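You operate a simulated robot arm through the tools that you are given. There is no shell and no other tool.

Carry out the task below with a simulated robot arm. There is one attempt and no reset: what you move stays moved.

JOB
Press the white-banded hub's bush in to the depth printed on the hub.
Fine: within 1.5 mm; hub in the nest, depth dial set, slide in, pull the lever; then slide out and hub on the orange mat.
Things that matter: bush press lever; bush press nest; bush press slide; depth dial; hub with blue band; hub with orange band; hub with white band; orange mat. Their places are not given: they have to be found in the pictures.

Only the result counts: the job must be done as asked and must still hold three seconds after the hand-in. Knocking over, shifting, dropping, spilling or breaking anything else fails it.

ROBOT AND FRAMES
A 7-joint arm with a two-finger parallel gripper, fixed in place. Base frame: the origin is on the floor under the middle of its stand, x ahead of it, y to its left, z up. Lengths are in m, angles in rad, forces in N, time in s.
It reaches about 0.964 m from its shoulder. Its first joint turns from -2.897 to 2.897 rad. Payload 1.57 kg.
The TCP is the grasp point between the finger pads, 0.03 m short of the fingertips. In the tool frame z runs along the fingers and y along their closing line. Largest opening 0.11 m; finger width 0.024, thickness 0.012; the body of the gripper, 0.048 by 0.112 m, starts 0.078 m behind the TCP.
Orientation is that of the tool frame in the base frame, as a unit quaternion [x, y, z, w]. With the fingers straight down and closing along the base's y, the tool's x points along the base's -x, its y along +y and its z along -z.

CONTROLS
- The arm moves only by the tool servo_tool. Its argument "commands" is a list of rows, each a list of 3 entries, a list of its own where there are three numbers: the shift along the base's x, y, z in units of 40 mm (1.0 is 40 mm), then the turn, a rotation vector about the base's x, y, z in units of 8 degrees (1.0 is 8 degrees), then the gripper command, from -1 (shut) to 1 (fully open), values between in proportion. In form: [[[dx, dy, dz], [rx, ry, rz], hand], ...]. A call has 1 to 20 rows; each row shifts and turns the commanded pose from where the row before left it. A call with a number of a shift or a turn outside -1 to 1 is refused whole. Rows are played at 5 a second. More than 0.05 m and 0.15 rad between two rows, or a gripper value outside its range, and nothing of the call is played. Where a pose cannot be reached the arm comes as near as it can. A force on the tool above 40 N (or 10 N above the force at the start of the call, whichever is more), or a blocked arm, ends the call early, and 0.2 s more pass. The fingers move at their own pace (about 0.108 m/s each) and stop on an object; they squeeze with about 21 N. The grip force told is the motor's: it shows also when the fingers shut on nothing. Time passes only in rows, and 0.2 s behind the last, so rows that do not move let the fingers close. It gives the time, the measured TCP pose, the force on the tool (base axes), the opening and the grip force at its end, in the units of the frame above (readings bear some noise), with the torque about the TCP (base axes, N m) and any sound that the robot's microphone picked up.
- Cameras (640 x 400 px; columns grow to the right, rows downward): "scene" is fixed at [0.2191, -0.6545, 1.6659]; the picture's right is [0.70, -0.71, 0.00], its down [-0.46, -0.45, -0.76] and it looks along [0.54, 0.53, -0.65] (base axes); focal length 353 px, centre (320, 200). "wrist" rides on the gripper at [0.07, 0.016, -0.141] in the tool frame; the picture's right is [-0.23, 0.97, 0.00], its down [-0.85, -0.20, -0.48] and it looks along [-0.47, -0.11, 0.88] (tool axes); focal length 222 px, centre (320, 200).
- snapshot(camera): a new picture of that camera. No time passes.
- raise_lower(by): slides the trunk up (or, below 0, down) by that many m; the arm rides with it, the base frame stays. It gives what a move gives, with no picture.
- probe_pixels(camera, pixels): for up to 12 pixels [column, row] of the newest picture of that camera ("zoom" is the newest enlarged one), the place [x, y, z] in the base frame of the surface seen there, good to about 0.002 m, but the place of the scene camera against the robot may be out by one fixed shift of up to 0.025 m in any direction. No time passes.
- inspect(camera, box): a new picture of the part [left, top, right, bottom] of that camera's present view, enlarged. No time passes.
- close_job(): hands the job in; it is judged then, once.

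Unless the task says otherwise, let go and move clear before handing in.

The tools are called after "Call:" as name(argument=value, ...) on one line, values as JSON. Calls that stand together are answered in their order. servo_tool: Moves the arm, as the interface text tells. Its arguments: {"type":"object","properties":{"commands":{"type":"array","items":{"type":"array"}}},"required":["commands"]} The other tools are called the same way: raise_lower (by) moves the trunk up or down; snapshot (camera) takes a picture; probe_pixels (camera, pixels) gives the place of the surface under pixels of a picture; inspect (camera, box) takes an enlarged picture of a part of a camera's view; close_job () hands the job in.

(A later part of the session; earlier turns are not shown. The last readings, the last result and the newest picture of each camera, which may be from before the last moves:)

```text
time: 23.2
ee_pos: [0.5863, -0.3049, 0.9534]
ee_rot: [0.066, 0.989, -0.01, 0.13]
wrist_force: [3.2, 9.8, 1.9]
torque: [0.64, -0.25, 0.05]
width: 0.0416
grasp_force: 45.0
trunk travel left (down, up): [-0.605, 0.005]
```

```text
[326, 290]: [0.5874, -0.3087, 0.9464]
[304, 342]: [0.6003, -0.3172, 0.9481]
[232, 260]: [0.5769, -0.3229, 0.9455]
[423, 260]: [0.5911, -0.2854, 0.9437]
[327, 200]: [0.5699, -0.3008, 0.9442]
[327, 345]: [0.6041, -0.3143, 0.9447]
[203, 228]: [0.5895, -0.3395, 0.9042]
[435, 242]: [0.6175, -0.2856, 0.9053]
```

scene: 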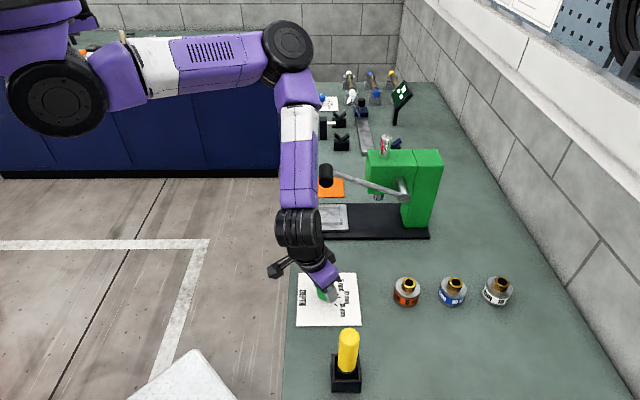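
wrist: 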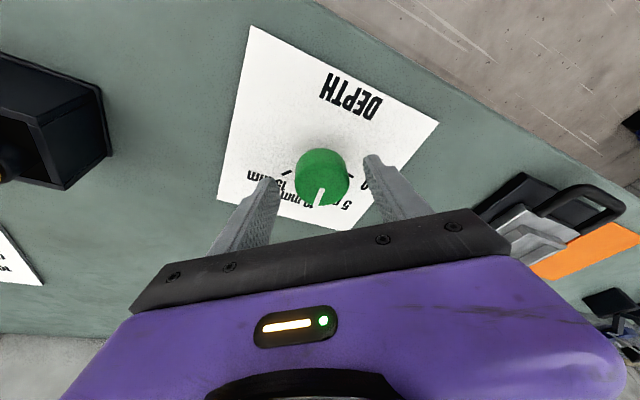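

The pointer is now at about −33° and the 15 mm tick at about −85.7°, so 52° remains. I'll shift 2 mm in +y to centre and turn that amount.

Call:
servo_tool(commands=[[[0.02, 0.05, 0], [0, 0, 0], -1], [[0, 0, 0], [0, 0, -0.65], -1], [[0, 0, 0], [0, 0, -0.65], -1], [[0, 0, 0], [0, 0, -0.65], -1], [[0, 0, 0], [0, 0, -0.65], -1], [[0, 0, 0], [0, 0, -0.65], -1], [[0, 0, 0], [0, 0, -0.65], -1], [[0, 0, 0], [0, 0, -0.65], -1], [[0, 0, 0], [0, 0, -0.65], -1], [[0, 0, 0], [0, 0, -0.65], -1], [[0, 0, 0], [0, 0, -0.65], -1], [[0, 0, 0], [0, 0, 0], -1]])

Call:
snapshot(camera="wrist")

Call:
snapshot(camera="scene")

```text
time: 25.8
ee_pos: [0.5877, -0.3035, 0.9517]
ee_rot: [0.494, 0.86, -0.065, 0.112]
wrist_force: [12.3, 8.4, -4.8]
torque: [-0.61, -1.02, 0.06]
width: 0.0417
grasp_force: 44.8
trunk travel left (down, up): [-0.605, 0.005]
```

```text
taken
```

wrist: 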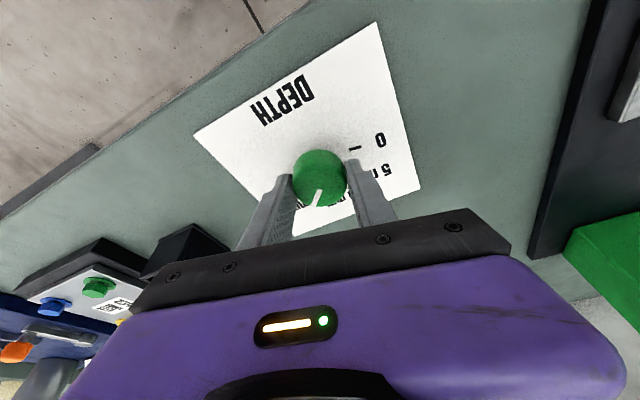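

```text
taken
```

scene: 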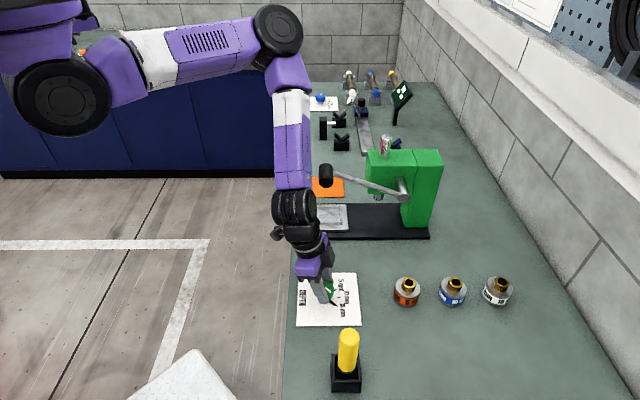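

The gripper has turned the full 120°. I'll release, rise vertically, and inspect the dial.

Call:
servo_tool(commands=[[[0, 0, 0], [0, 0, 0], 0.6], [[0, 0, 0], [0, 0, 0], 0.6], [[0, 0, 0], [0, 0, 0], 0.6], [[0, 0, 0.5], [0, 0, 0], 0.6], [[0, 0, 0.8], [0, 0, 0], 0.6], [[0, 0, 0.8], [0, 0, 0], 0.6], [[0, 0, 0.8], [0, 0, 0], 0.6], [[0, 0, 0], [0, 0, 0], 0.6]])

Call:
snapshot(camera="wrist")

Call:
inspect(camera="scene", box=[285, 260, 385, 330])

```text
time: 27.6
ee_pos: [0.586, -0.3057, 1.0685]
ee_rot: [0.493, 0.86, -0.066, 0.112]
wrist_force: [0.4, 0.1, -0.5]
torque: [0.01, -0.02, 0.01]
width: 0.0879
grasp_force: 0.3
trunk travel left (down, up): [-0.605, 0.005]
```

```text
taken
```

wrist: 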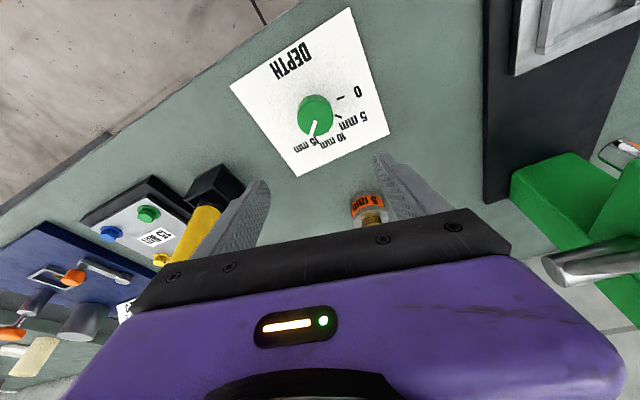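

```text
5.71 times, centred on (335, 295) of scene
```

zoom: 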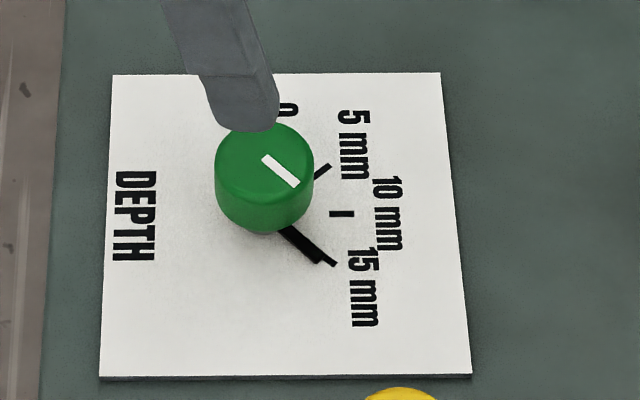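

The black pointer arrow now lies at the 15 mm tick. I'll zoom in more closely to check the alignment from both cameras.

Call:
inspect(camera="scene", box=[320, 285, 355, 310])

Call:
inspect(camera="wrist", box=[280, 80, 360, 160])

```text
16.00 times, centred on (338, 298) of scene
```

zoom: 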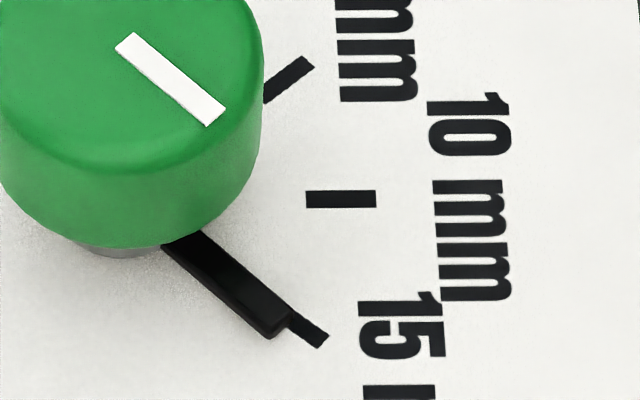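

```text
5.00 times, centred on (320, 120) of wrist
```

zoom: 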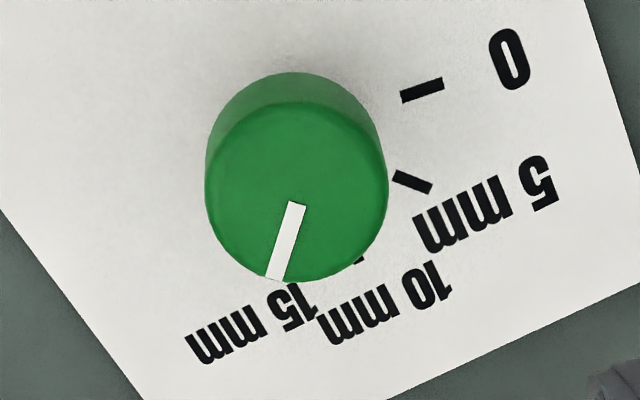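

Call:
probe_pixels(camera="zoom", pixels=[[296, 207], [277, 275], [422, 90], [412, 182], [300, 105], [297, 280], [208, 185], [386, 185]])

Call:
probe_pixels(camera="wrist", pixels=[[367, 200], [374, 218], [315, 115], [229, 84], [388, 136]])

```text
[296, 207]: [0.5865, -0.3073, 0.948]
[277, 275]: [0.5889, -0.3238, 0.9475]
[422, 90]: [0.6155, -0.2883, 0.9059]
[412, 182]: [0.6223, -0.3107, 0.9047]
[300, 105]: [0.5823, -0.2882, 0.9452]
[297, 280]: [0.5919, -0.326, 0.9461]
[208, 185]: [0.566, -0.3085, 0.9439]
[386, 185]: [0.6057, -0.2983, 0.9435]
```

```text
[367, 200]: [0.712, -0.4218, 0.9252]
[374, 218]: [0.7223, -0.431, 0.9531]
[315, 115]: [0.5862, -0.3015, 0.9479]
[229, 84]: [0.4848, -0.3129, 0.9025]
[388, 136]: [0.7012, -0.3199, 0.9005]
```

The pointer reads about −82° against the 15 mm tick at −83 to −86°, within roughly 0.4 mm. Next is the white hub at about (0.872,−0.59); I'll take a fresh scene picture to estimate the arm's reach.

Call:
snapshot(camera="scene")

Call:
inspect(camera="scene", box=[0, 0, 340, 212])

```text
taken
```

scene: 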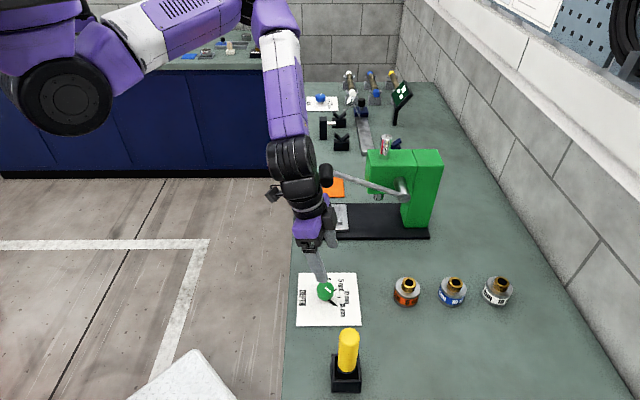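

```text
1.88 times, centred on (170, 106) of scene
```

zoom: 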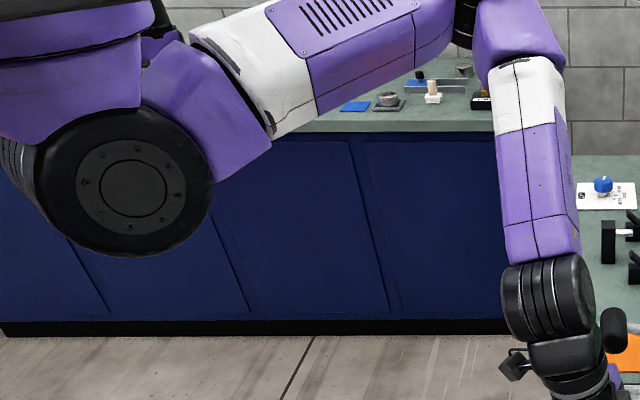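

The joint 6 region is well clear. I'll now set the gripper to close along the bench (yaw −45°) with a 30° tilt toward the robot, and move over the white hub at z≈1.10 with the trunk still high.

Call:
servo_tool(commands=[[[0.5, -0.5, 0.2], [0, 0, 0.625], 1], [[0.72, -0.71, 0.1], [0, 0, 0.625], 1], [[0.72, -0.71, 0.1], [0, 0, 0.625], 1], [[0.72, -0.71, 0.1], [-0.442, -0.442, 0], 1], [[0.72, -0.71, 0.1], [-0.442, -0.442, 0], 1], [[0.72, -0.71, 0.1], [-0.442, -0.442, 0], 1], [[0.72, -0.71, 0], [0, 0, 0], 1], [[0.72, -0.71, 0], [0, 0, 0], 1], [[0, 0, 0], [0, 0, 0], 1], [[0, 0, 0], [0, 0, 0], 1]])

Call:
snapshot(camera="scene")

Call:
snapshot(camera="wrist")

```text
time: 29.8
ee_pos: [0.8061, -0.523, 1.0971]
ee_rot: [0.368, 0.893, -0.101, 0.238]
wrist_force: [0.6, -0.3, -0.1]
torque: [0.0, -0.01, 0.0]
width: 0.1098
grasp_force: 0.1
trunk travel left (down, up): [-0.605, 0.005]
```

```text
taken
```

scene: 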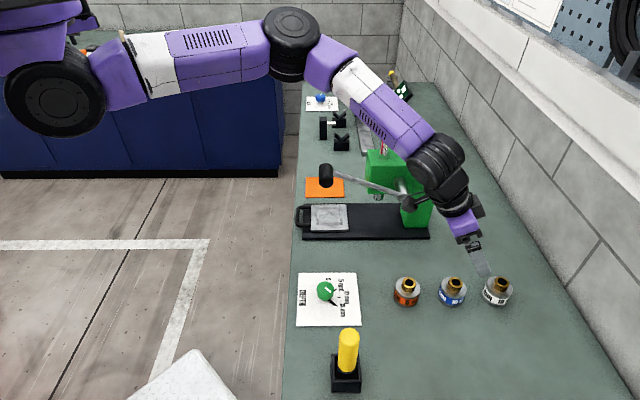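

```text
taken
```

wrist: 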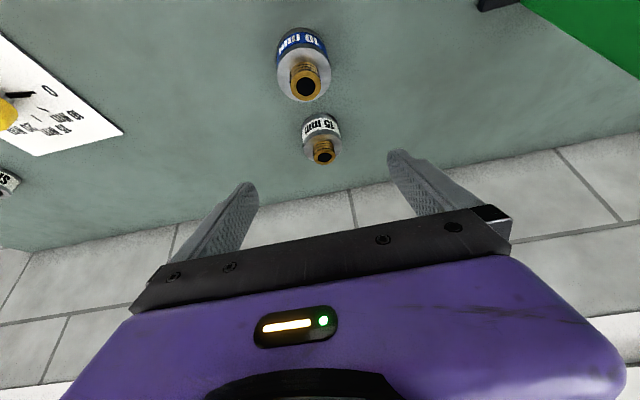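

Reach is fine. The forearm now passes over the green press, so I'll probe its height there and locate the white hub in the wrist view.

Call:
probe_pixels(camera="scene", pixels=[[292, 30], [330, 60], [360, 85], [390, 115], [400, 130], [385, 125], [420, 150], [435, 160], [425, 180], [445, 195], [465, 215], [410, 203]])

Call:
probe_pixels(camera="wrist", pixels=[[323, 154], [320, 127], [337, 135], [305, 140], [324, 162], [306, 88], [303, 65], [320, 118]])

Call:
inspect(camera="wrist", box=[270, 100, 370, 180])

```text
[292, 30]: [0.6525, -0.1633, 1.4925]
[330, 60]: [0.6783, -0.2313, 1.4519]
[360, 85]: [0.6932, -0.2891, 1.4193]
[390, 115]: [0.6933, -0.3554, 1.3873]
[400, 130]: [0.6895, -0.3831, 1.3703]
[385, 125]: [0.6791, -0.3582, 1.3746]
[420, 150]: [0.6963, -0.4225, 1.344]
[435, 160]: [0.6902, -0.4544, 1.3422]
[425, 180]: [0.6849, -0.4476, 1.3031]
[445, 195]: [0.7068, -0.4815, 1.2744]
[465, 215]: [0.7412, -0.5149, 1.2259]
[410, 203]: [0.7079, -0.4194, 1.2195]
```

```text
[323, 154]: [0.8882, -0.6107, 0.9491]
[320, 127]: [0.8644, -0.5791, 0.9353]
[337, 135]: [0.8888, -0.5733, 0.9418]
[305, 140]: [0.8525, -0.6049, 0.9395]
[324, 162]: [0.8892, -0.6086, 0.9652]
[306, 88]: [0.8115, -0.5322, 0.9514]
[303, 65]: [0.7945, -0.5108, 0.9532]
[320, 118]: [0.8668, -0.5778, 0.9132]
```

```text
5.00 times, centred on (320, 140) of wrist
```

zoom: 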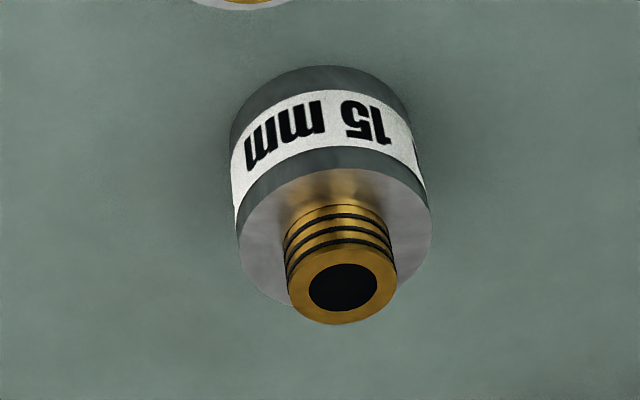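

The forearm is high above the press now (underside ≈1.34), but lowering the trunk would use up that gap over the handle, so I'll descend with the arm instead. First I'll probe the hub's rim and bush for its centre and size.

Call:
probe_pixels(camera="zoom", pixels=[[244, 238], [427, 238], [330, 172], [262, 292], [418, 275], [293, 285], [392, 280], [342, 256], [342, 321], [320, 80], [322, 125], [322, 160]])

```text
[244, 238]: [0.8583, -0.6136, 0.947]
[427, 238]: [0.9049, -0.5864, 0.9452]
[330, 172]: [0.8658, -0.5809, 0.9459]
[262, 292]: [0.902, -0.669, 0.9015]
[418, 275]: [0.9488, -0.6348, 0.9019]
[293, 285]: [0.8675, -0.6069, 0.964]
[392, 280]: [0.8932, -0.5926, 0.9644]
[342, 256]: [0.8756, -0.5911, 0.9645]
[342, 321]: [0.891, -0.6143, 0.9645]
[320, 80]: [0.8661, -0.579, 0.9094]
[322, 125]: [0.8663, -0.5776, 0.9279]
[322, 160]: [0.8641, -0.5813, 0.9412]
```

White hub centre is (0.882,−0.601), radius ≈0.0275, body top z≈0.946, bush top z≈0.9645. I'll move over it at z≈1.05 with the trunk still high and look again.

Call:
servo_tool(commands=[[[0.63, -0.65, 0], [0, 0, 0], 1], [[0.63, -0.65, 0], [0, 0, 0], 1], [[0.63, -0.65, -0.4], [0, 0, 0], 1], [[0, 0, -0.7], [0, 0, 0], 1], [[0, 0, 0], [0, 0, 0], 1], [[0, 0, 0], [0, 0, 0], 1]])

Call:
snapshot(camera="scene")

Call:
snapshot(camera="wrist")

```text
time: 31.2
ee_pos: [0.882, -0.5992, 1.0618]
ee_rot: [0.368, 0.893, -0.101, 0.238]
wrist_force: [0.3, 0.0, 0.4]
torque: [0.03, 0.0, 0.01]
width: 0.1101
grasp_force: 0.0
out of reach, approached as far as the arm can: row 4
trunk travel left (down, up): [-0.605, 0.005]
```

```text
taken
```

scene: 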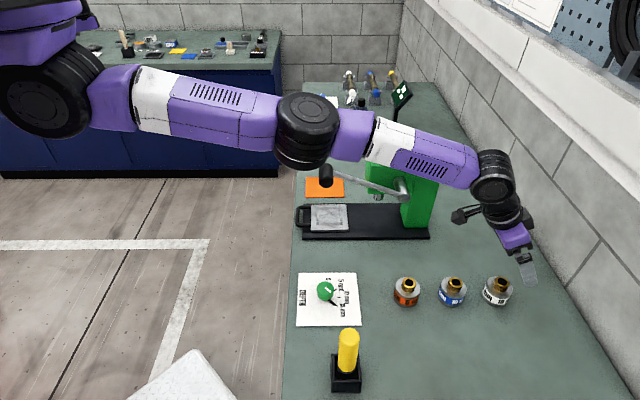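

```text
taken
```

wrist: 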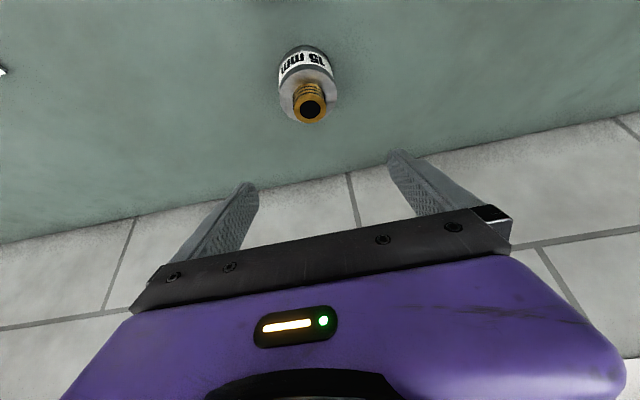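

The arm is nearly straight and out of reach lower with the trunk this high. I'll probe elbow and forearm against the press and lever before lowering the trunk.

Call:
probe_pixels(camera="scene", pixels=[[305, 110], [300, 150], [325, 155], [345, 130], [350, 155], [370, 150], [390, 145], [420, 160], [440, 175], [465, 165], [490, 165], [455, 145]])

Call:
inspect(camera="scene", box=[260, 80, 440, 210])

```text
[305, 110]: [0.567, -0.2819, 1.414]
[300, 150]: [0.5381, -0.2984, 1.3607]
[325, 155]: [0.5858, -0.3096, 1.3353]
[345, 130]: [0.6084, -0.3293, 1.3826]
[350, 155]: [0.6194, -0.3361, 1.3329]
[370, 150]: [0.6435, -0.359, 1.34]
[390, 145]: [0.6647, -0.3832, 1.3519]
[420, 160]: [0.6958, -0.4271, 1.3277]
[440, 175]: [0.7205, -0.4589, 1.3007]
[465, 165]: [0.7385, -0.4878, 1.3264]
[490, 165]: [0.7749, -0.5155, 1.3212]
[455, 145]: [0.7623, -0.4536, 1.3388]
```

```text
3.08 times, centred on (350, 145) of scene
```

zoom: 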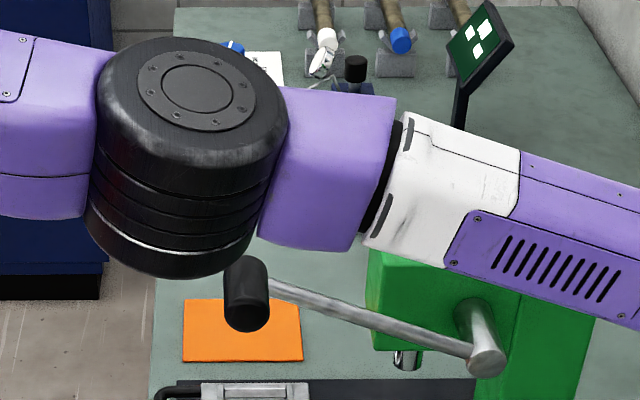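

The forearm lies at V≈0.21–0.30, laterally clear of the lever handle (V≥0.32), so lowering the trunk is safe. I'll check the hub's centre again from this view first.

Call:
inspect(camera="wrist", box=[265, 35, 355, 135])

```text
4.00 times, centred on (310, 85) of wrist
```

zoom: 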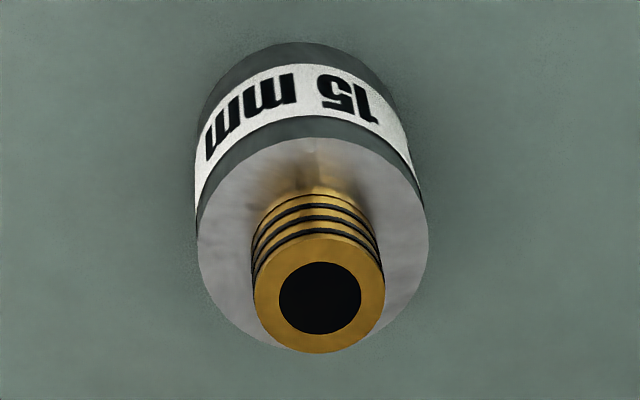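

Call:
probe_pixels(camera="zoom", pixels=[[258, 295], [381, 295], [319, 240], [320, 350], [202, 240], [424, 240], [312, 143], [235, 320], [400, 310], [232, 175], [390, 175], [322, 60]])

```text
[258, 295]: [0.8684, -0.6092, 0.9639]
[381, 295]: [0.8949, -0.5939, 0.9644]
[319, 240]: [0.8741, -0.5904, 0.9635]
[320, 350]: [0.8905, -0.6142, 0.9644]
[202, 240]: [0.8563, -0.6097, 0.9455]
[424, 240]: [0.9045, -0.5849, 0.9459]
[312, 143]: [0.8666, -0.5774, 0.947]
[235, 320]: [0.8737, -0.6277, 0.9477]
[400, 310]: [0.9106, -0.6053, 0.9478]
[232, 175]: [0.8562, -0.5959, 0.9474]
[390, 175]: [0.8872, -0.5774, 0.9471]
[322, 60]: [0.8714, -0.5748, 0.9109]
```

The hub centre is confirmed at (0.8825,−0.602); the TCP is 3 mm off in y, which I'll fix lower down. I'll lower the trunk 0.10 m so the open fingers straddle the hub.

Call:
raise_lower(by=-0.07)

Call:
snapshot(camera="scene")

Call:
snapshot(camera="wrist")

```text
time: 32.3
ee_pos: [0.8818, -0.5992, 0.9926]
ee_rot: [0.367, 0.894, -0.1, 0.238]
wrist_force: [0.6, -0.3, 0.5]
torque: [0.02, 0.0, 0.01]
width: 0.11
grasp_force: 0.0
trunk travel left (down, up): [-0.535, 0.075]
```

```text
taken
```

scene: 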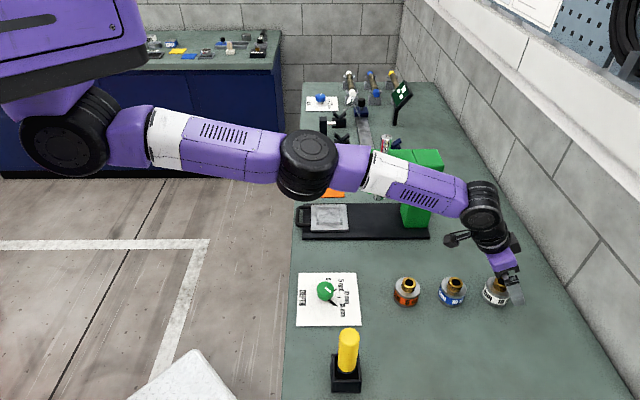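

```text
taken
```

wrist: 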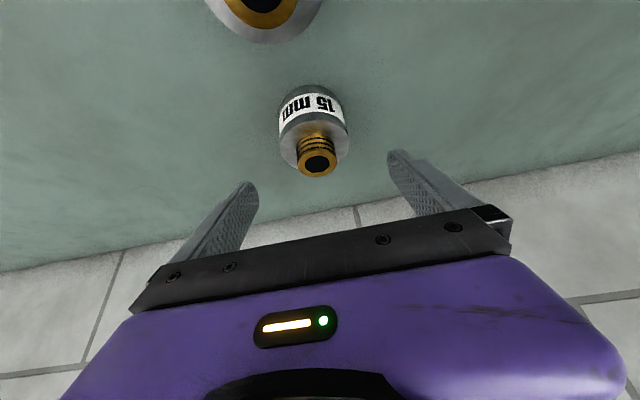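

Still clear; hub sits between the fingers at (317,140). I'll correct xy by (0.5,−3) mm, then lower the trunk the remaining ~43 mm.

Call:
servo_tool(commands=[[[0.015, -0.07, 0], [0, 0, 0], 1], [[0, 0, 0], [0, 0, 0], 1]])

Call:
raise_lower(by=-0.03)

Call:
snapshot(camera="wrist")

Call:
snapshot(camera="scene")

```text
time: 32.9
ee_pos: [0.8802, -0.6007, 0.991]
ee_rot: [0.367, 0.894, -0.1, 0.238]
wrist_force: [0.7, -0.1, 0.5]
torque: [0.0, 0.02, 0.02]
width: 0.1096
grasp_force: 0.0
trunk travel left (down, up): [-0.535, 0.075]
```

```text
time: 33.6
ee_pos: [0.8804, -0.5997, 0.9606]
ee_rot: [0.367, 0.894, -0.1, 0.237]
wrist_force: [-1.4, -0.5, -0.2]
torque: [0.02, -0.01, -0.03]
width: 0.11
grasp_force: 0.0
trunk travel left (down, up): [-0.505, 0.105]
```

```text
taken
```

wrist: 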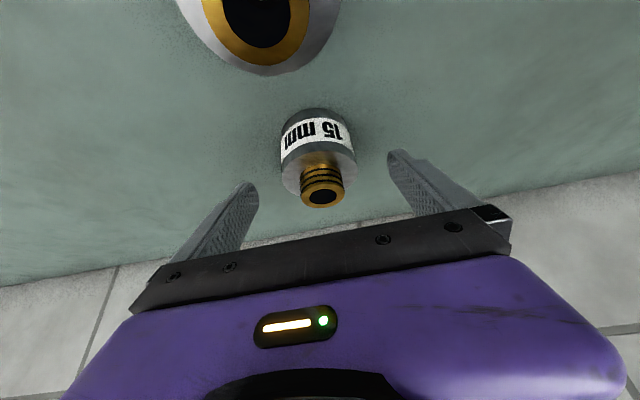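

```text
taken
```

scene: 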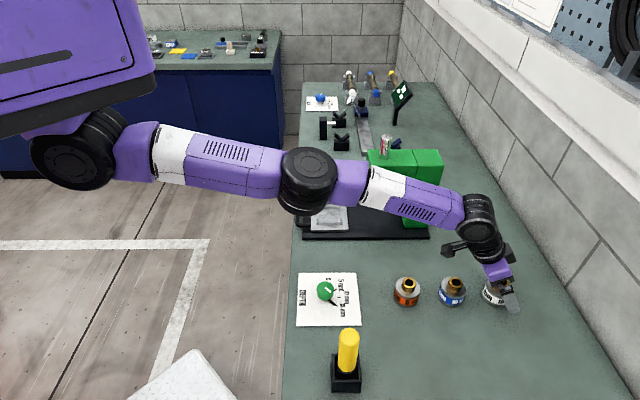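

Lowering the final ~9 mm to TCP z≈0.952, so the fingertips stay high enough to clear the nest's walls later, then closing on the hub.

Call:
raise_lower(by=-0.009)

Call:
servo_tool(commands=[[[0, 0, 0], [0, 0, 0], -1], [[0, 0, 0], [0, 0, 0], -1], [[0, 0, 0], [0, 0, 0], -1], [[0, 0, 0], [0, 0, 0], -1]])

Call:
snapshot(camera="wrist")

```text
time: 34.2
ee_pos: [0.8797, -0.5993, 0.9519]
ee_rot: [0.367, 0.894, -0.101, 0.238]
wrist_force: [-0.2, 0.1, 0.4]
torque: [0.03, -0.01, -0.02]
width: 0.1102
grasp_force: 0.0
trunk travel left (down, up): [-0.496, 0.114]
```

```text
time: 35.2
ee_pos: [0.8801, -0.5993, 0.9534]
ee_rot: [0.367, 0.894, -0.1, 0.237]
wrist_force: [1.4, 2.5, 0.2]
torque: [0.23, -0.19, -0.02]
width: 0.0577
grasp_force: 21.0
trunk travel left (down, up): [-0.496, 0.114]
```

```text
taken
```

wrist: 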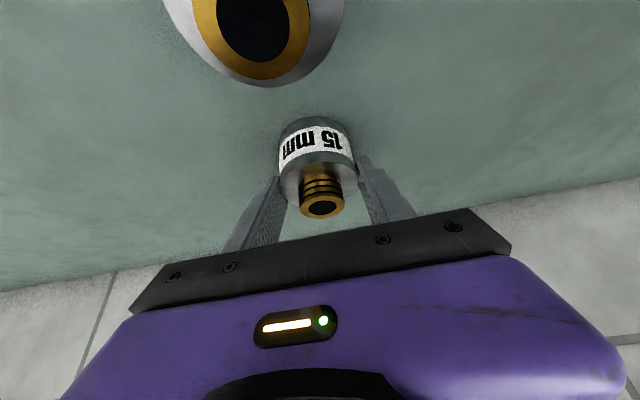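

The hub is gripped at 0.058 m width, 21 N. I'll lift it straight up with the trunk.

Call:
raise_lower(by=0.03)

Call:
snapshot(camera="wrist")

```text
time: 35.9
ee_pos: [0.8809, -0.5997, 0.9814]
ee_rot: [0.367, 0.894, -0.1, 0.238]
wrist_force: [-0.1, 0.3, -6.4]
torque: [-0.02, 0.03, 0.0]
width: 0.0575
grasp_force: 21.0
trunk travel left (down, up): [-0.526, 0.084]
```

```text
taken
```

wrist: 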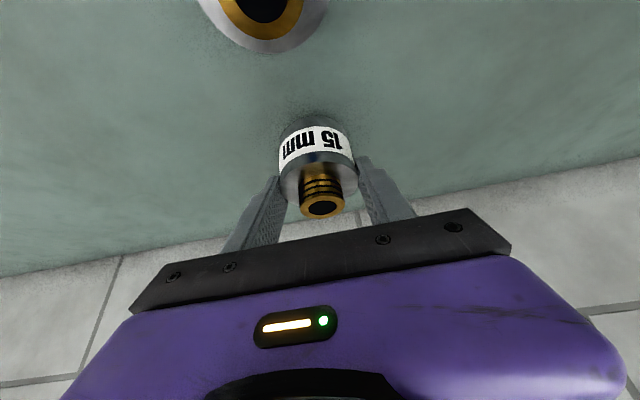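

The hub hangs cleanly (about 6.4 N). I'll raise the trunk the rest of the way, then lift the arm so the hub clears the press's top.

Call:
raise_lower(by=0.08)

Call:
servo_tool(commands=[[[-0.2, 0.2, 0.6], [0, 0, 0], -1], [[-0.2, 0.2, 0.8], [0, 0, 0], -1], [[-0.2, 0.2, 0.8], [0, 0, 0], -1], [[-0.2, 0.2, 0.8], [0, 0, 0], -1], [[-0.2, 0.2, 0.8], [0, 0, 0], -1], [[-0.2, 0.2, 0.8], [0, 0, 0], -1], [[0, 0, 0.8], [0, 0, 0], -1], [[0, 0, 0.5], [0, 0, 0], -1], [[0, 0, 0], [0, 0, 0], -1]])

Call:
snapshot(camera="scene")

Call:
snapshot(camera="wrist")

```text
time: 37.1
ee_pos: [0.8801, -0.6013, 1.0619]
ee_rot: [0.367, 0.894, -0.1, 0.238]
wrist_force: [-0.1, 0.2, -6.6]
torque: [0.03, 0.0, -0.01]
width: 0.0579
grasp_force: 20.9
trunk travel left (down, up): [-0.606, 0.004]
```

```text
time: 39.1
ee_pos: [0.8319, -0.5522, 1.2997]
ee_rot: [0.367, 0.894, -0.1, 0.239]
wrist_force: [-0.5, 0.1, -6.4]
torque: [0.05, 0.02, -0.01]
width: 0.0578
grasp_force: 21.6
trunk travel left (down, up): [-0.606, 0.004]
```

```text
taken
```

scene: 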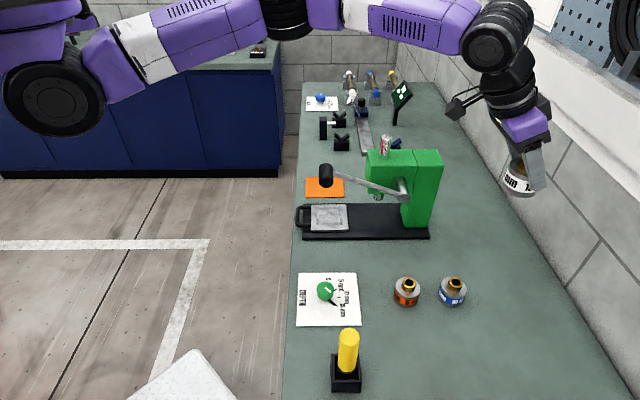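

```text
taken
```

wrist: 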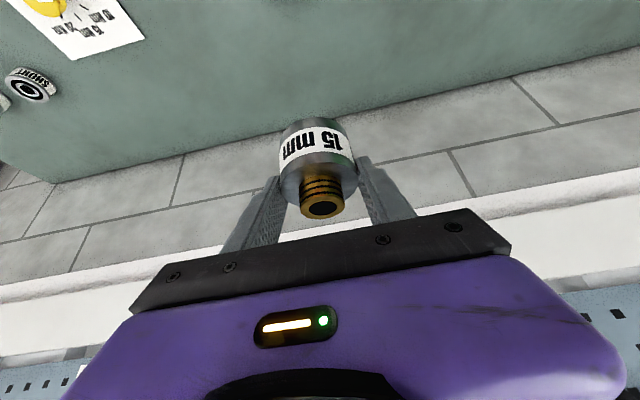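

The hub is clear of everything at z≈1.30. I'll carry it over the press to above the nest at this height.

Call:
servo_tool(commands=[[[-0.09, 0.6, 0], [0, 0, 0], -1], [[-0.09, 0.9, 0], [0, 0, 0], -1], [[-0.09, 0.92, 0], [0, 0, 0], -1], [[-0.09, 0.92, 0], [0, 0, 0], -1], [[-0.09, 0.92, 0], [0, 0, 0], -1], [[-0.09, 0.92, 0], [0, 0, 0], -1], [[-0.09, 0.92, 0], [0, 0, 0], -1], [[-0.09, 0.92, 0], [0, 0, 0], -1], [[-0.09, 0.92, 0], [0, 0, 0], -1], [[-0.09, 0.92, 0], [0, 0, 0], -1], [[-0.09, 0.92, 0], [0, 0, 0], -1], [[-0.09, 0.85, 0], [0, 0, 0], -1], [[0, 0, 0], [0, 0, 0], -1], [[0, 0, 0], [0, 0, 0], -1]])

Call:
snapshot(camera="scene")

Call:
snapshot(camera="wrist")

```text
time: 41.7
ee_pos: [0.7553, -0.2248, 1.2918]
ee_rot: [0.447, 0.857, -0.131, 0.221]
wrist_force: [0.2, -0.5, -6.0]
torque: [0.04, 0.01, 0.01]
width: 0.0574
grasp_force: 21.0
trunk travel left (down, up): [-0.606, 0.004]
stopped in row 12: the arm was blocked; the commanded pose is now the measured one
```

```text
taken
```

scene: 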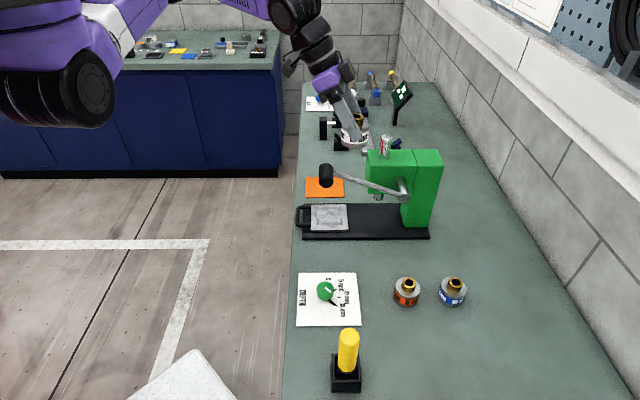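

```text
taken
```

wrist: 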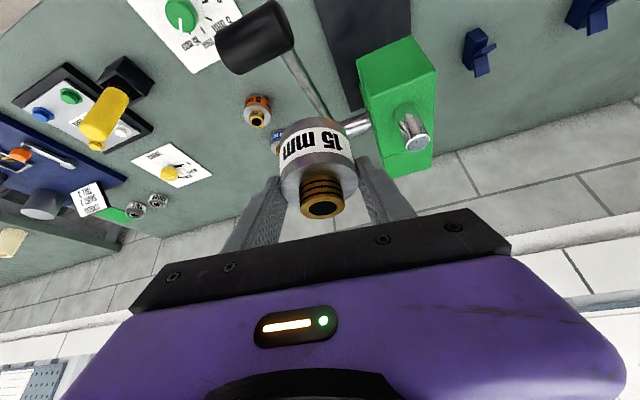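

The arm was blocked at (0.755,−0.225,1.292) with the yaw drifting, probably from a joint limit in the folded posture; the hub is still held and nothing seems touched. I'll look more closely before moving.

Call:
inspect(camera="scene", box=[0, 0, 420, 260])

Call:
probe_pixels(camera="scene", pixels=[[95, 85], [120, 30], [150, 8], [215, 5], [250, 5], [295, 10], [312, 35], [325, 75], [60, 30], [355, 135], [350, 120], [20, 100]])

```text
1.52 times, centred on (210, 130) of scene
```

zoom: 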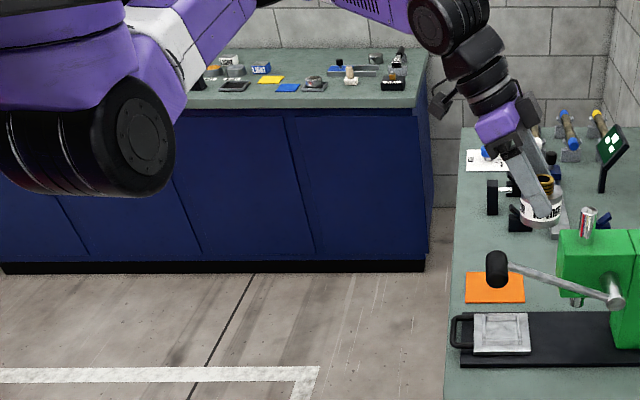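

```text
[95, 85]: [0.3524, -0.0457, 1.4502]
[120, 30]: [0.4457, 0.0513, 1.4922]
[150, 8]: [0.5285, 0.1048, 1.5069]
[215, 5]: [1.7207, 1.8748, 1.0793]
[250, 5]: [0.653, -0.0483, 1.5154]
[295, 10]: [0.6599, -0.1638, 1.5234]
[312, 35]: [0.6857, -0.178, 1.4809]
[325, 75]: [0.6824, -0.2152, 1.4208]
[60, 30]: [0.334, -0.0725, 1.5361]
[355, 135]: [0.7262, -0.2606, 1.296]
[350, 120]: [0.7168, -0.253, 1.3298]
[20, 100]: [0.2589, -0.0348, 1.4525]
```

The elbow is strongly folded and the forearm now points along about −80°, so the wrist is fighting my yaw. I'll rotate the wrist about vertical by −12° (hub stays upright) and see if it frees up.

Call:
servo_tool(commands=[[[0, 0, 0], [0, 0, -0.5], -1], [[0, 0, 0], [0, 0, -0.5], -1], [[0, 0, 0], [0, 0, -0.5], -1], [[0, 0, 0], [0, 0, 0], -1]])

```text
time: 42.7
ee_pos: [0.7582, -0.2215, 1.2927]
ee_rot: [0.531, 0.807, -0.152, 0.208]
wrist_force: [-0.5, 0.3, -5.8]
torque: [0.03, 0.04, -0.01]
width: 0.0582
grasp_force: 20.8
trunk travel left (down, up): [-0.606, 0.004]
```

It turned freely. I'll move on toward the nest in smaller steps.

Call:
servo_tool(commands=[[[0.18, 0.5, 0], [0, 0, 0], -1], [[0.18, 0.5, 0], [0, 0, 0], -1], [[0.18, 0.5, 0], [0, 0, 0], -1], [[0.18, 0.5, 0], [0, 0, 0], -1], [[0, 0.4, 0], [0, 0, 0], -1], [[0, 0, 0], [0, 0, 0], -1]])

Call:
snapshot(camera="wrist")

Call:
snapshot(camera="scene")

```text
time: 44.1
ee_pos: [0.7673, -0.1866, 1.2924]
ee_rot: [0.542, 0.8, -0.156, 0.205]
wrist_force: [-0.2, -0.4, -6.1]
torque: [0.01, 0.0, 0.01]
width: 0.0574
grasp_force: 20.4
out of reach, approached as far as the arm can: row 3, 4, 5
trunk travel left (down, up): [-0.606, 0.004]
```

```text
taken
```

wrist: 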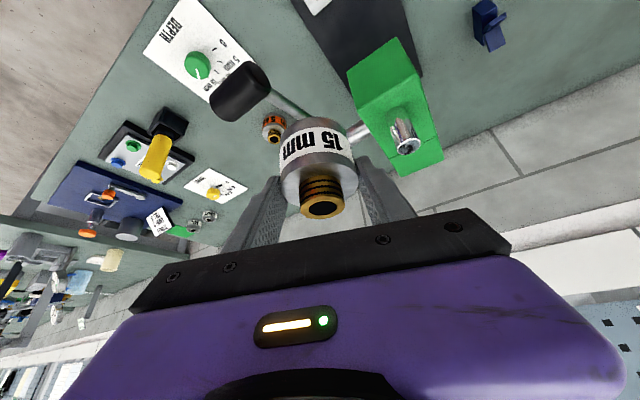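

```text
taken
```

scene: 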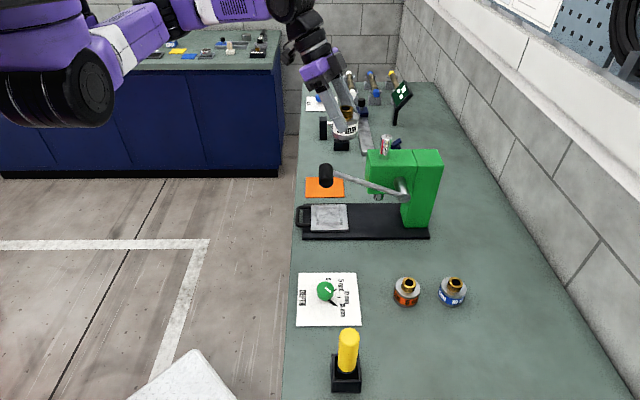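

It's an elbow-fold limit: the wrist gets too close to the shoulder at this height with tilt toward 112°. Turning the tilt direction to about 90° moves the wrist outward, so I'll rotate −22° more about vertical.

Call:
servo_tool(commands=[[[0, 0, 0], [0, 0, -0.55], -1], [[0, 0, 0], [0, 0, -0.55], -1], [[0, 0, 0], [0, 0, -0.55], -1], [[0, 0, 0], [0, 0, -0.55], -1], [[0, 0, 0], [0, 0, -0.55], -1], [[0, 0, 0], [0, 0, 0], -1], [[0, 0, 0], [0, 0, 0], -1]])

Call:
snapshot(camera="wrist")

Call:
snapshot(camera="scene")

```text
time: 45.7
ee_pos: [0.7669, -0.1865, 1.292]
ee_rot: [0.54, 0.801, -0.158, 0.206]
wrist_force: [0.0, 0.9, -6.1]
torque: [0.01, 0.04, -0.01]
width: 0.0577
grasp_force: 21.4
out of reach, approached as far as the arm can: row 1, 2, 3, 4, 5
trunk travel left (down, up): [-0.606, 0.004]
```

```text
taken
```

wrist: 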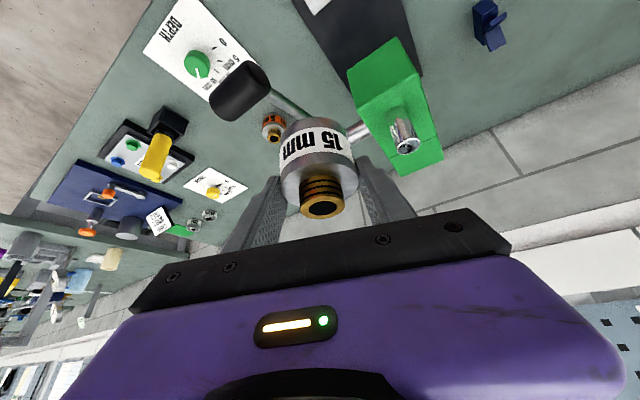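

```text
taken
```

scene: 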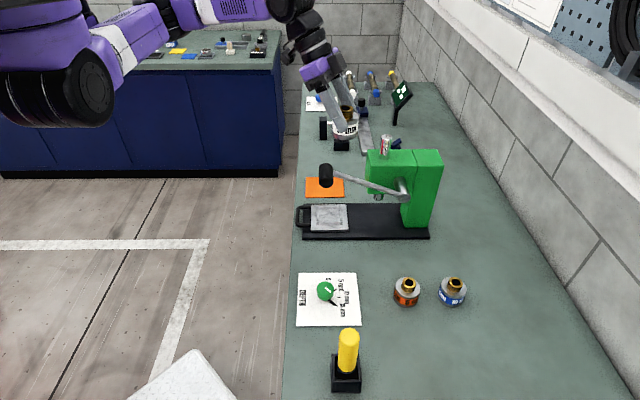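

The rotation didn't take. I'll try moving outward and downward slightly to find free directions (still well above the press, hub bottom ≈1.24).

Call:
servo_tool(commands=[[[0.5, 0, 0], [0, 0, 0], -1], [[0.5, 0, 0], [0, 0, 0], -1], [[0, 0, 0], [0, 0, 0], -1]])

Call:
servo_tool(commands=[[[0, 0, 0], [0, 0, -0.5], -1], [[0, 0, 0], [0, 0, -0.5], -1], [[0, 0, 0], [0, 0, 0], -1]])

```text
time: 46.5
ee_pos: [0.7696, -0.1872, 1.2916]
ee_rot: [0.54, 0.801, -0.158, 0.206]
wrist_force: [-0.2, 0.1, -6.5]
torque: [0.01, 0.01, -0.03]
width: 0.0577
grasp_force: 21.0
out of reach, approached as far as the arm can: row 1, 2
trunk travel left (down, up): [-0.606, 0.004]
```

```text
time: 47.3
ee_pos: [0.7669, -0.1875, 1.2928]
ee_rot: [0.54, 0.801, -0.158, 0.206]
wrist_force: [-0.1, 0.8, -6.1]
torque: [0.04, -0.03, 0.02]
width: 0.0578
grasp_force: 20.6
out of reach, approached as far as the arm can: row 1, 2
trunk travel left (down, up): [-0.606, 0.004]
```

I'll test whether it backs off normally: a 20 mm step back in −y.

Call:
servo_tool(commands=[[[0, -0.5, 0], [0, 0, 0], -1], [[0, 0, 0], [0, 0, 0], -1]])

```text
time: 47.9
ee_pos: [0.7722, -0.191, 1.2938]
ee_rot: [0.53, 0.808, -0.151, 0.209]
wrist_force: [-1.0, -0.4, -6.7]
torque: [0.0, 0.02, 0.0]
width: 0.0576
grasp_force: 21.0
trunk travel left (down, up): [-0.606, 0.004]
```

It backs off fine, so only certain directions are limited. The arm hangs from above, so its upper arm can barely go above horizontal; being lower should free it. I'll descend 40 mm here (hub bottom ≈1.20, above the lever's 1.15 here) while easing toward the nest.

Call:
servo_tool(commands=[[[-0.1, 0.1, -0.5], [0, 0, 0], -1], [[-0.1, 0.2, -0.5], [0, 0, 0], -1], [[0, 0.5, 0], [0, 0, 0], -1], [[0, 0, 0], [0, 0, 0], -1]])

Call:
snapshot(camera="scene")

Call:
snapshot(camera="wrist")

```text
time: 48.9
ee_pos: [0.7602, -0.1813, 1.2523]
ee_rot: [0.539, 0.802, -0.156, 0.206]
wrist_force: [-0.3, 0.9, -6.2]
torque: [0.01, 0.01, 0.02]
width: 0.0578
grasp_force: 21.3
out of reach, approached as far as the arm can: row 3
trunk travel left (down, up): [-0.606, 0.004]
```

```text
taken
```

scene: 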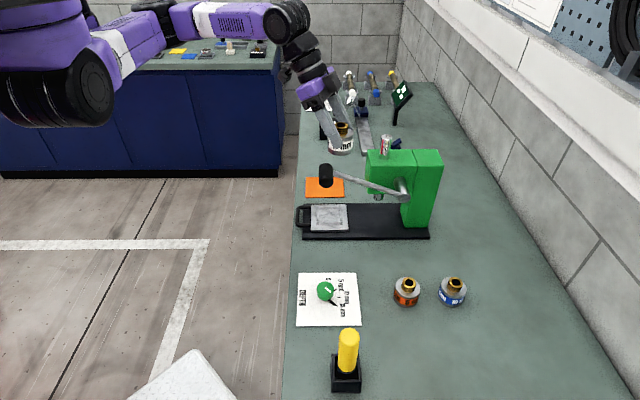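

```text
taken
```

wrist: 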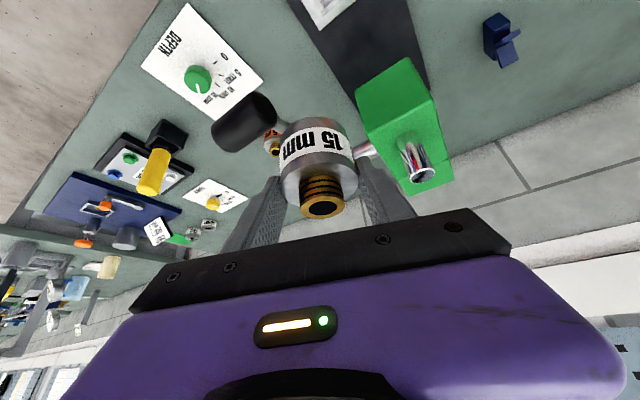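

Still limited in +y. I'll probe the arm's links to work out which joint is at its limit.

Call:
probe_pixels(camera="scene", pixels=[[95, 85], [112, 55], [140, 40], [155, 20], [150, 5], [165, 8], [185, 20], [230, 22], [265, 25], [290, 20], [300, 45], [318, 85]])

Call:
inspect(camera="scene", box=[60, 0, 380, 160])

```text
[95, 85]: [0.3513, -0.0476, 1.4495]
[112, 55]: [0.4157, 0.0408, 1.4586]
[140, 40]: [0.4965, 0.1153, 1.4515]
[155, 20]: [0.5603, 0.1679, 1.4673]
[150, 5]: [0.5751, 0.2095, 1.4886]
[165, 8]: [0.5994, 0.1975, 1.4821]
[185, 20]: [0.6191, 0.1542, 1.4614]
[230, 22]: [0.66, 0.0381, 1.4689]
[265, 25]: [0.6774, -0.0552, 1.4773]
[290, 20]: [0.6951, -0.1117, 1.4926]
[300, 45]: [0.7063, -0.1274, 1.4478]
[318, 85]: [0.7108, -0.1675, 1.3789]
```

```text
2.00 times, centred on (220, 80) of scene
```

zoom: 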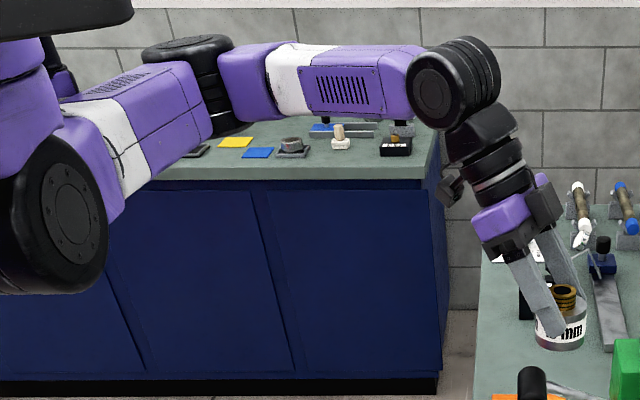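

Elbow is turned about 114°, likely its limit. I'll test a pure outward move along +x/−y (increasing shoulder–wrist distance), then a small yaw, one at a time.

Call:
servo_tool(commands=[[[0, 0, 0], [0, 0, -0.5], -1], [[0, 0, 0], [0, 0, 0], -1]])

Call:
servo_tool(commands=[[[0.3, 0, 0], [0, 0, 0], -1], [[0, 0, 0], [0, 0, 0], -1]])

Call:
servo_tool(commands=[[[0, 0, 0], [0, 0, 0.5], -1], [[0, 0, 0], [0, 0, 0], -1]])

```text
time: 49.5
ee_pos: [0.7602, -0.1816, 1.2544]
ee_rot: [0.538, 0.802, -0.157, 0.207]
wrist_force: [-0.1, 0.6, -6.3]
torque: [0.01, 0.0, 0.0]
width: 0.0577
grasp_force: 20.9
out of reach, approached as far as the arm can: row 1
trunk travel left (down, up): [-0.606, 0.004]
```

```text
time: 50.1
ee_pos: [0.7589, -0.1816, 1.2525]
ee_rot: [0.538, 0.802, -0.157, 0.208]
wrist_force: [0.8, -0.6, -6.5]
torque: [0.05, 0.03, 0.02]
width: 0.058
grasp_force: 20.8
out of reach, approached as far as the arm can: row 1
trunk travel left (down, up): [-0.606, 0.004]
```

```text
time: 50.7
ee_pos: [0.7584, -0.1823, 1.2514]
ee_rot: [0.506, 0.821, -0.157, 0.21]
wrist_force: [-0.3, -0.1, -6.2]
torque: [0.04, 0.02, 0.0]
width: 0.0577
grasp_force: 21.1
trunk travel left (down, up): [-0.606, 0.004]
```

Negative yaw and outward moves are blocked, while positive yaw is free, which points to the last wrist joint being at its limit. I'll rotate +24° about vertical in place and then test moving toward the nest again.

Call:
servo_tool(commands=[[[0, 0, 0], [0, 0, 0.6], -1], [[0, 0, 0], [0, 0, 0.6], -1], [[0, 0, 0], [0, 0, 0.6], -1], [[0, 0, 0], [0, 0, 0.6], -1], [[0, 0, 0], [0, 0, 0.6], -1], [[0, 0, 0], [0, 0, 0], -1]])

Call:
servo_tool(commands=[[[0, 0.3, 0], [0, 0, 0], -1], [[0, 0.3, 0], [0, 0, 0], -1], [[0, 0, 0], [0, 0, 0], -1]])

Call:
snapshot(camera="scene")

```text
time: 52.1
ee_pos: [0.7561, -0.1887, 1.2476]
ee_rot: [0.332, 0.908, -0.11, 0.232]
wrist_force: [0.3, -0.4, -6.5]
torque: [0.01, 0.03, 0.01]
width: 0.0578
grasp_force: 20.9
trunk travel left (down, up): [-0.606, 0.004]
```

```text
time: 53.1
ee_pos: [0.7425, -0.1974, 1.2497]
ee_rot: [0.366, 0.895, -0.118, 0.228]
wrist_force: [-0.3, -0.4, -6.6]
torque: [0.01, 0.0, 0.01]
width: 0.0578
grasp_force: 21.0
trunk travel left (down, up): [-0.606, 0.004]
stopped in row 3: the arm was blocked; the commanded pose is now the measured one
```

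```text
taken
```

scene: 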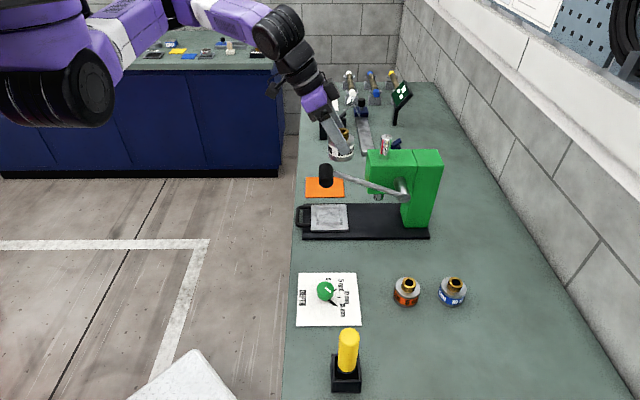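

Two limits combine here: the elbow fold near the robot and the last wrist joint. Going around farther out avoids both, so I'll move out along the press axis and slightly up first, then over the press toward the mat side.

Call:
servo_tool(commands=[[[0.3, -0.3, 0.3], [0, 0, 0], -1], [[0.45, -0.45, 0.35], [0, 0, 0], -1], [[0.45, -0.45, 0.35], [0, 0, 0], -1], [[0.45, -0.45, 0.3], [0, 0, 0], -1], [[0.45, -0.45, 0], [0, 0, 0], -1], [[0, 0, 0], [0, 0, 0], -1]])

Call:
snapshot(camera="scene")

```text
time: 54.5
ee_pos: [0.827, -0.2795, 1.303]
ee_rot: [0.364, 0.895, -0.117, 0.229]
wrist_force: [0.6, -0.6, -6.6]
torque: [-0.01, -0.02, 0.03]
width: 0.0576
grasp_force: 21.0
trunk travel left (down, up): [-0.606, 0.004]
```

```text
taken
```

scene: 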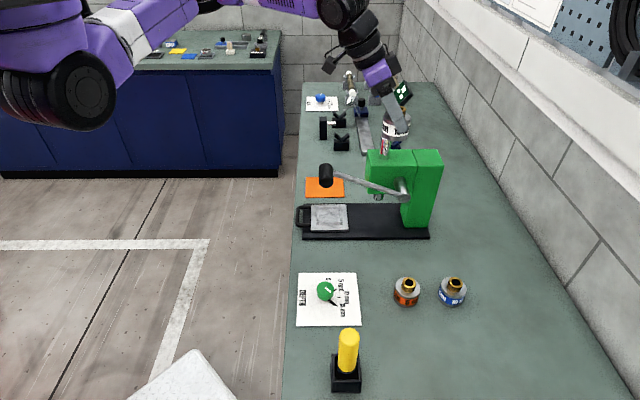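

Smooth now. I'll carry the hub over to above the mat side at (0.905,0.0), keeping z≈1.30 and easing yaw by +10°.

Call:
servo_tool(commands=[[[0.15, 0.4, 0], [0, 0, 0.14], -1], [[0.217, 0.7, 0], [0, 0, 0.14], -1], [[0.217, 0.7, 0], [0, 0, 0.14], -1], [[0.217, 0.7, 0], [0, 0, 0.14], -1], [[0.217, 0.7, 0], [0, 0, 0.14], -1], [[0.217, 0.7, 0], [0, 0, 0.14], -1], [[0.217, 0.7, 0], [0, 0, 0.14], -1], [[0.217, 0.7, 0], [0, 0, 0.14], -1], [[0.217, 0.7, 0], [0, 0, 0.13], -1], [[0.15, 0.6, 0], [0, 0, 0], -1], [[0, 0, 0], [0, 0, 0], -1]])

Call:
snapshot(camera="scene")

Call:
snapshot(camera="wrist")

```text
time: 56.5
ee_pos: [0.8893, -0.137, 1.3061]
ee_rot: [0.36, 0.897, -0.108, 0.233]
wrist_force: [0.2, -0.7, -6.0]
torque: [0.02, 0.02, 0.06]
width: 0.0576
grasp_force: 20.6
trunk travel left (down, up): [-0.606, 0.004]
stopped in row 10: the arm was blocked; the commanded pose is now the measured one
```

```text
taken
```

scene: 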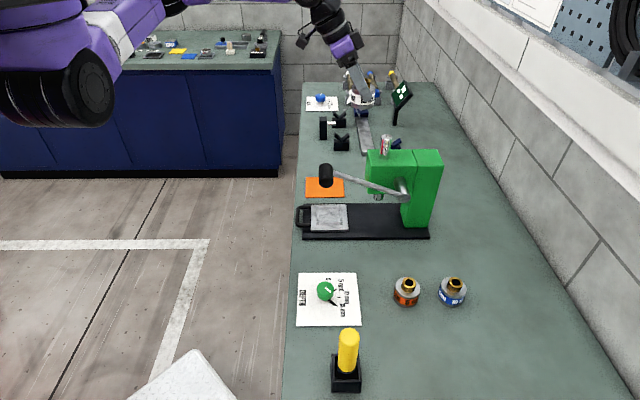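

```text
taken
```

wrist: 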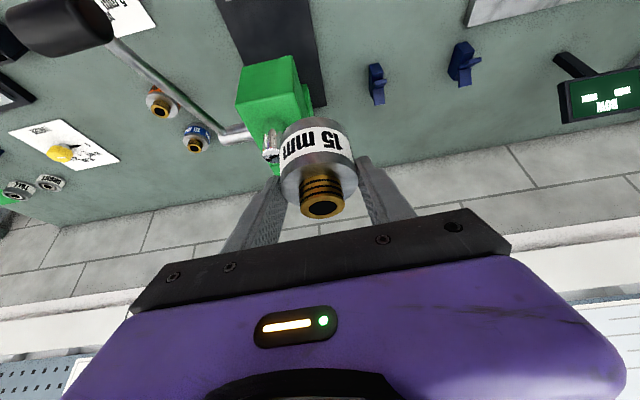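

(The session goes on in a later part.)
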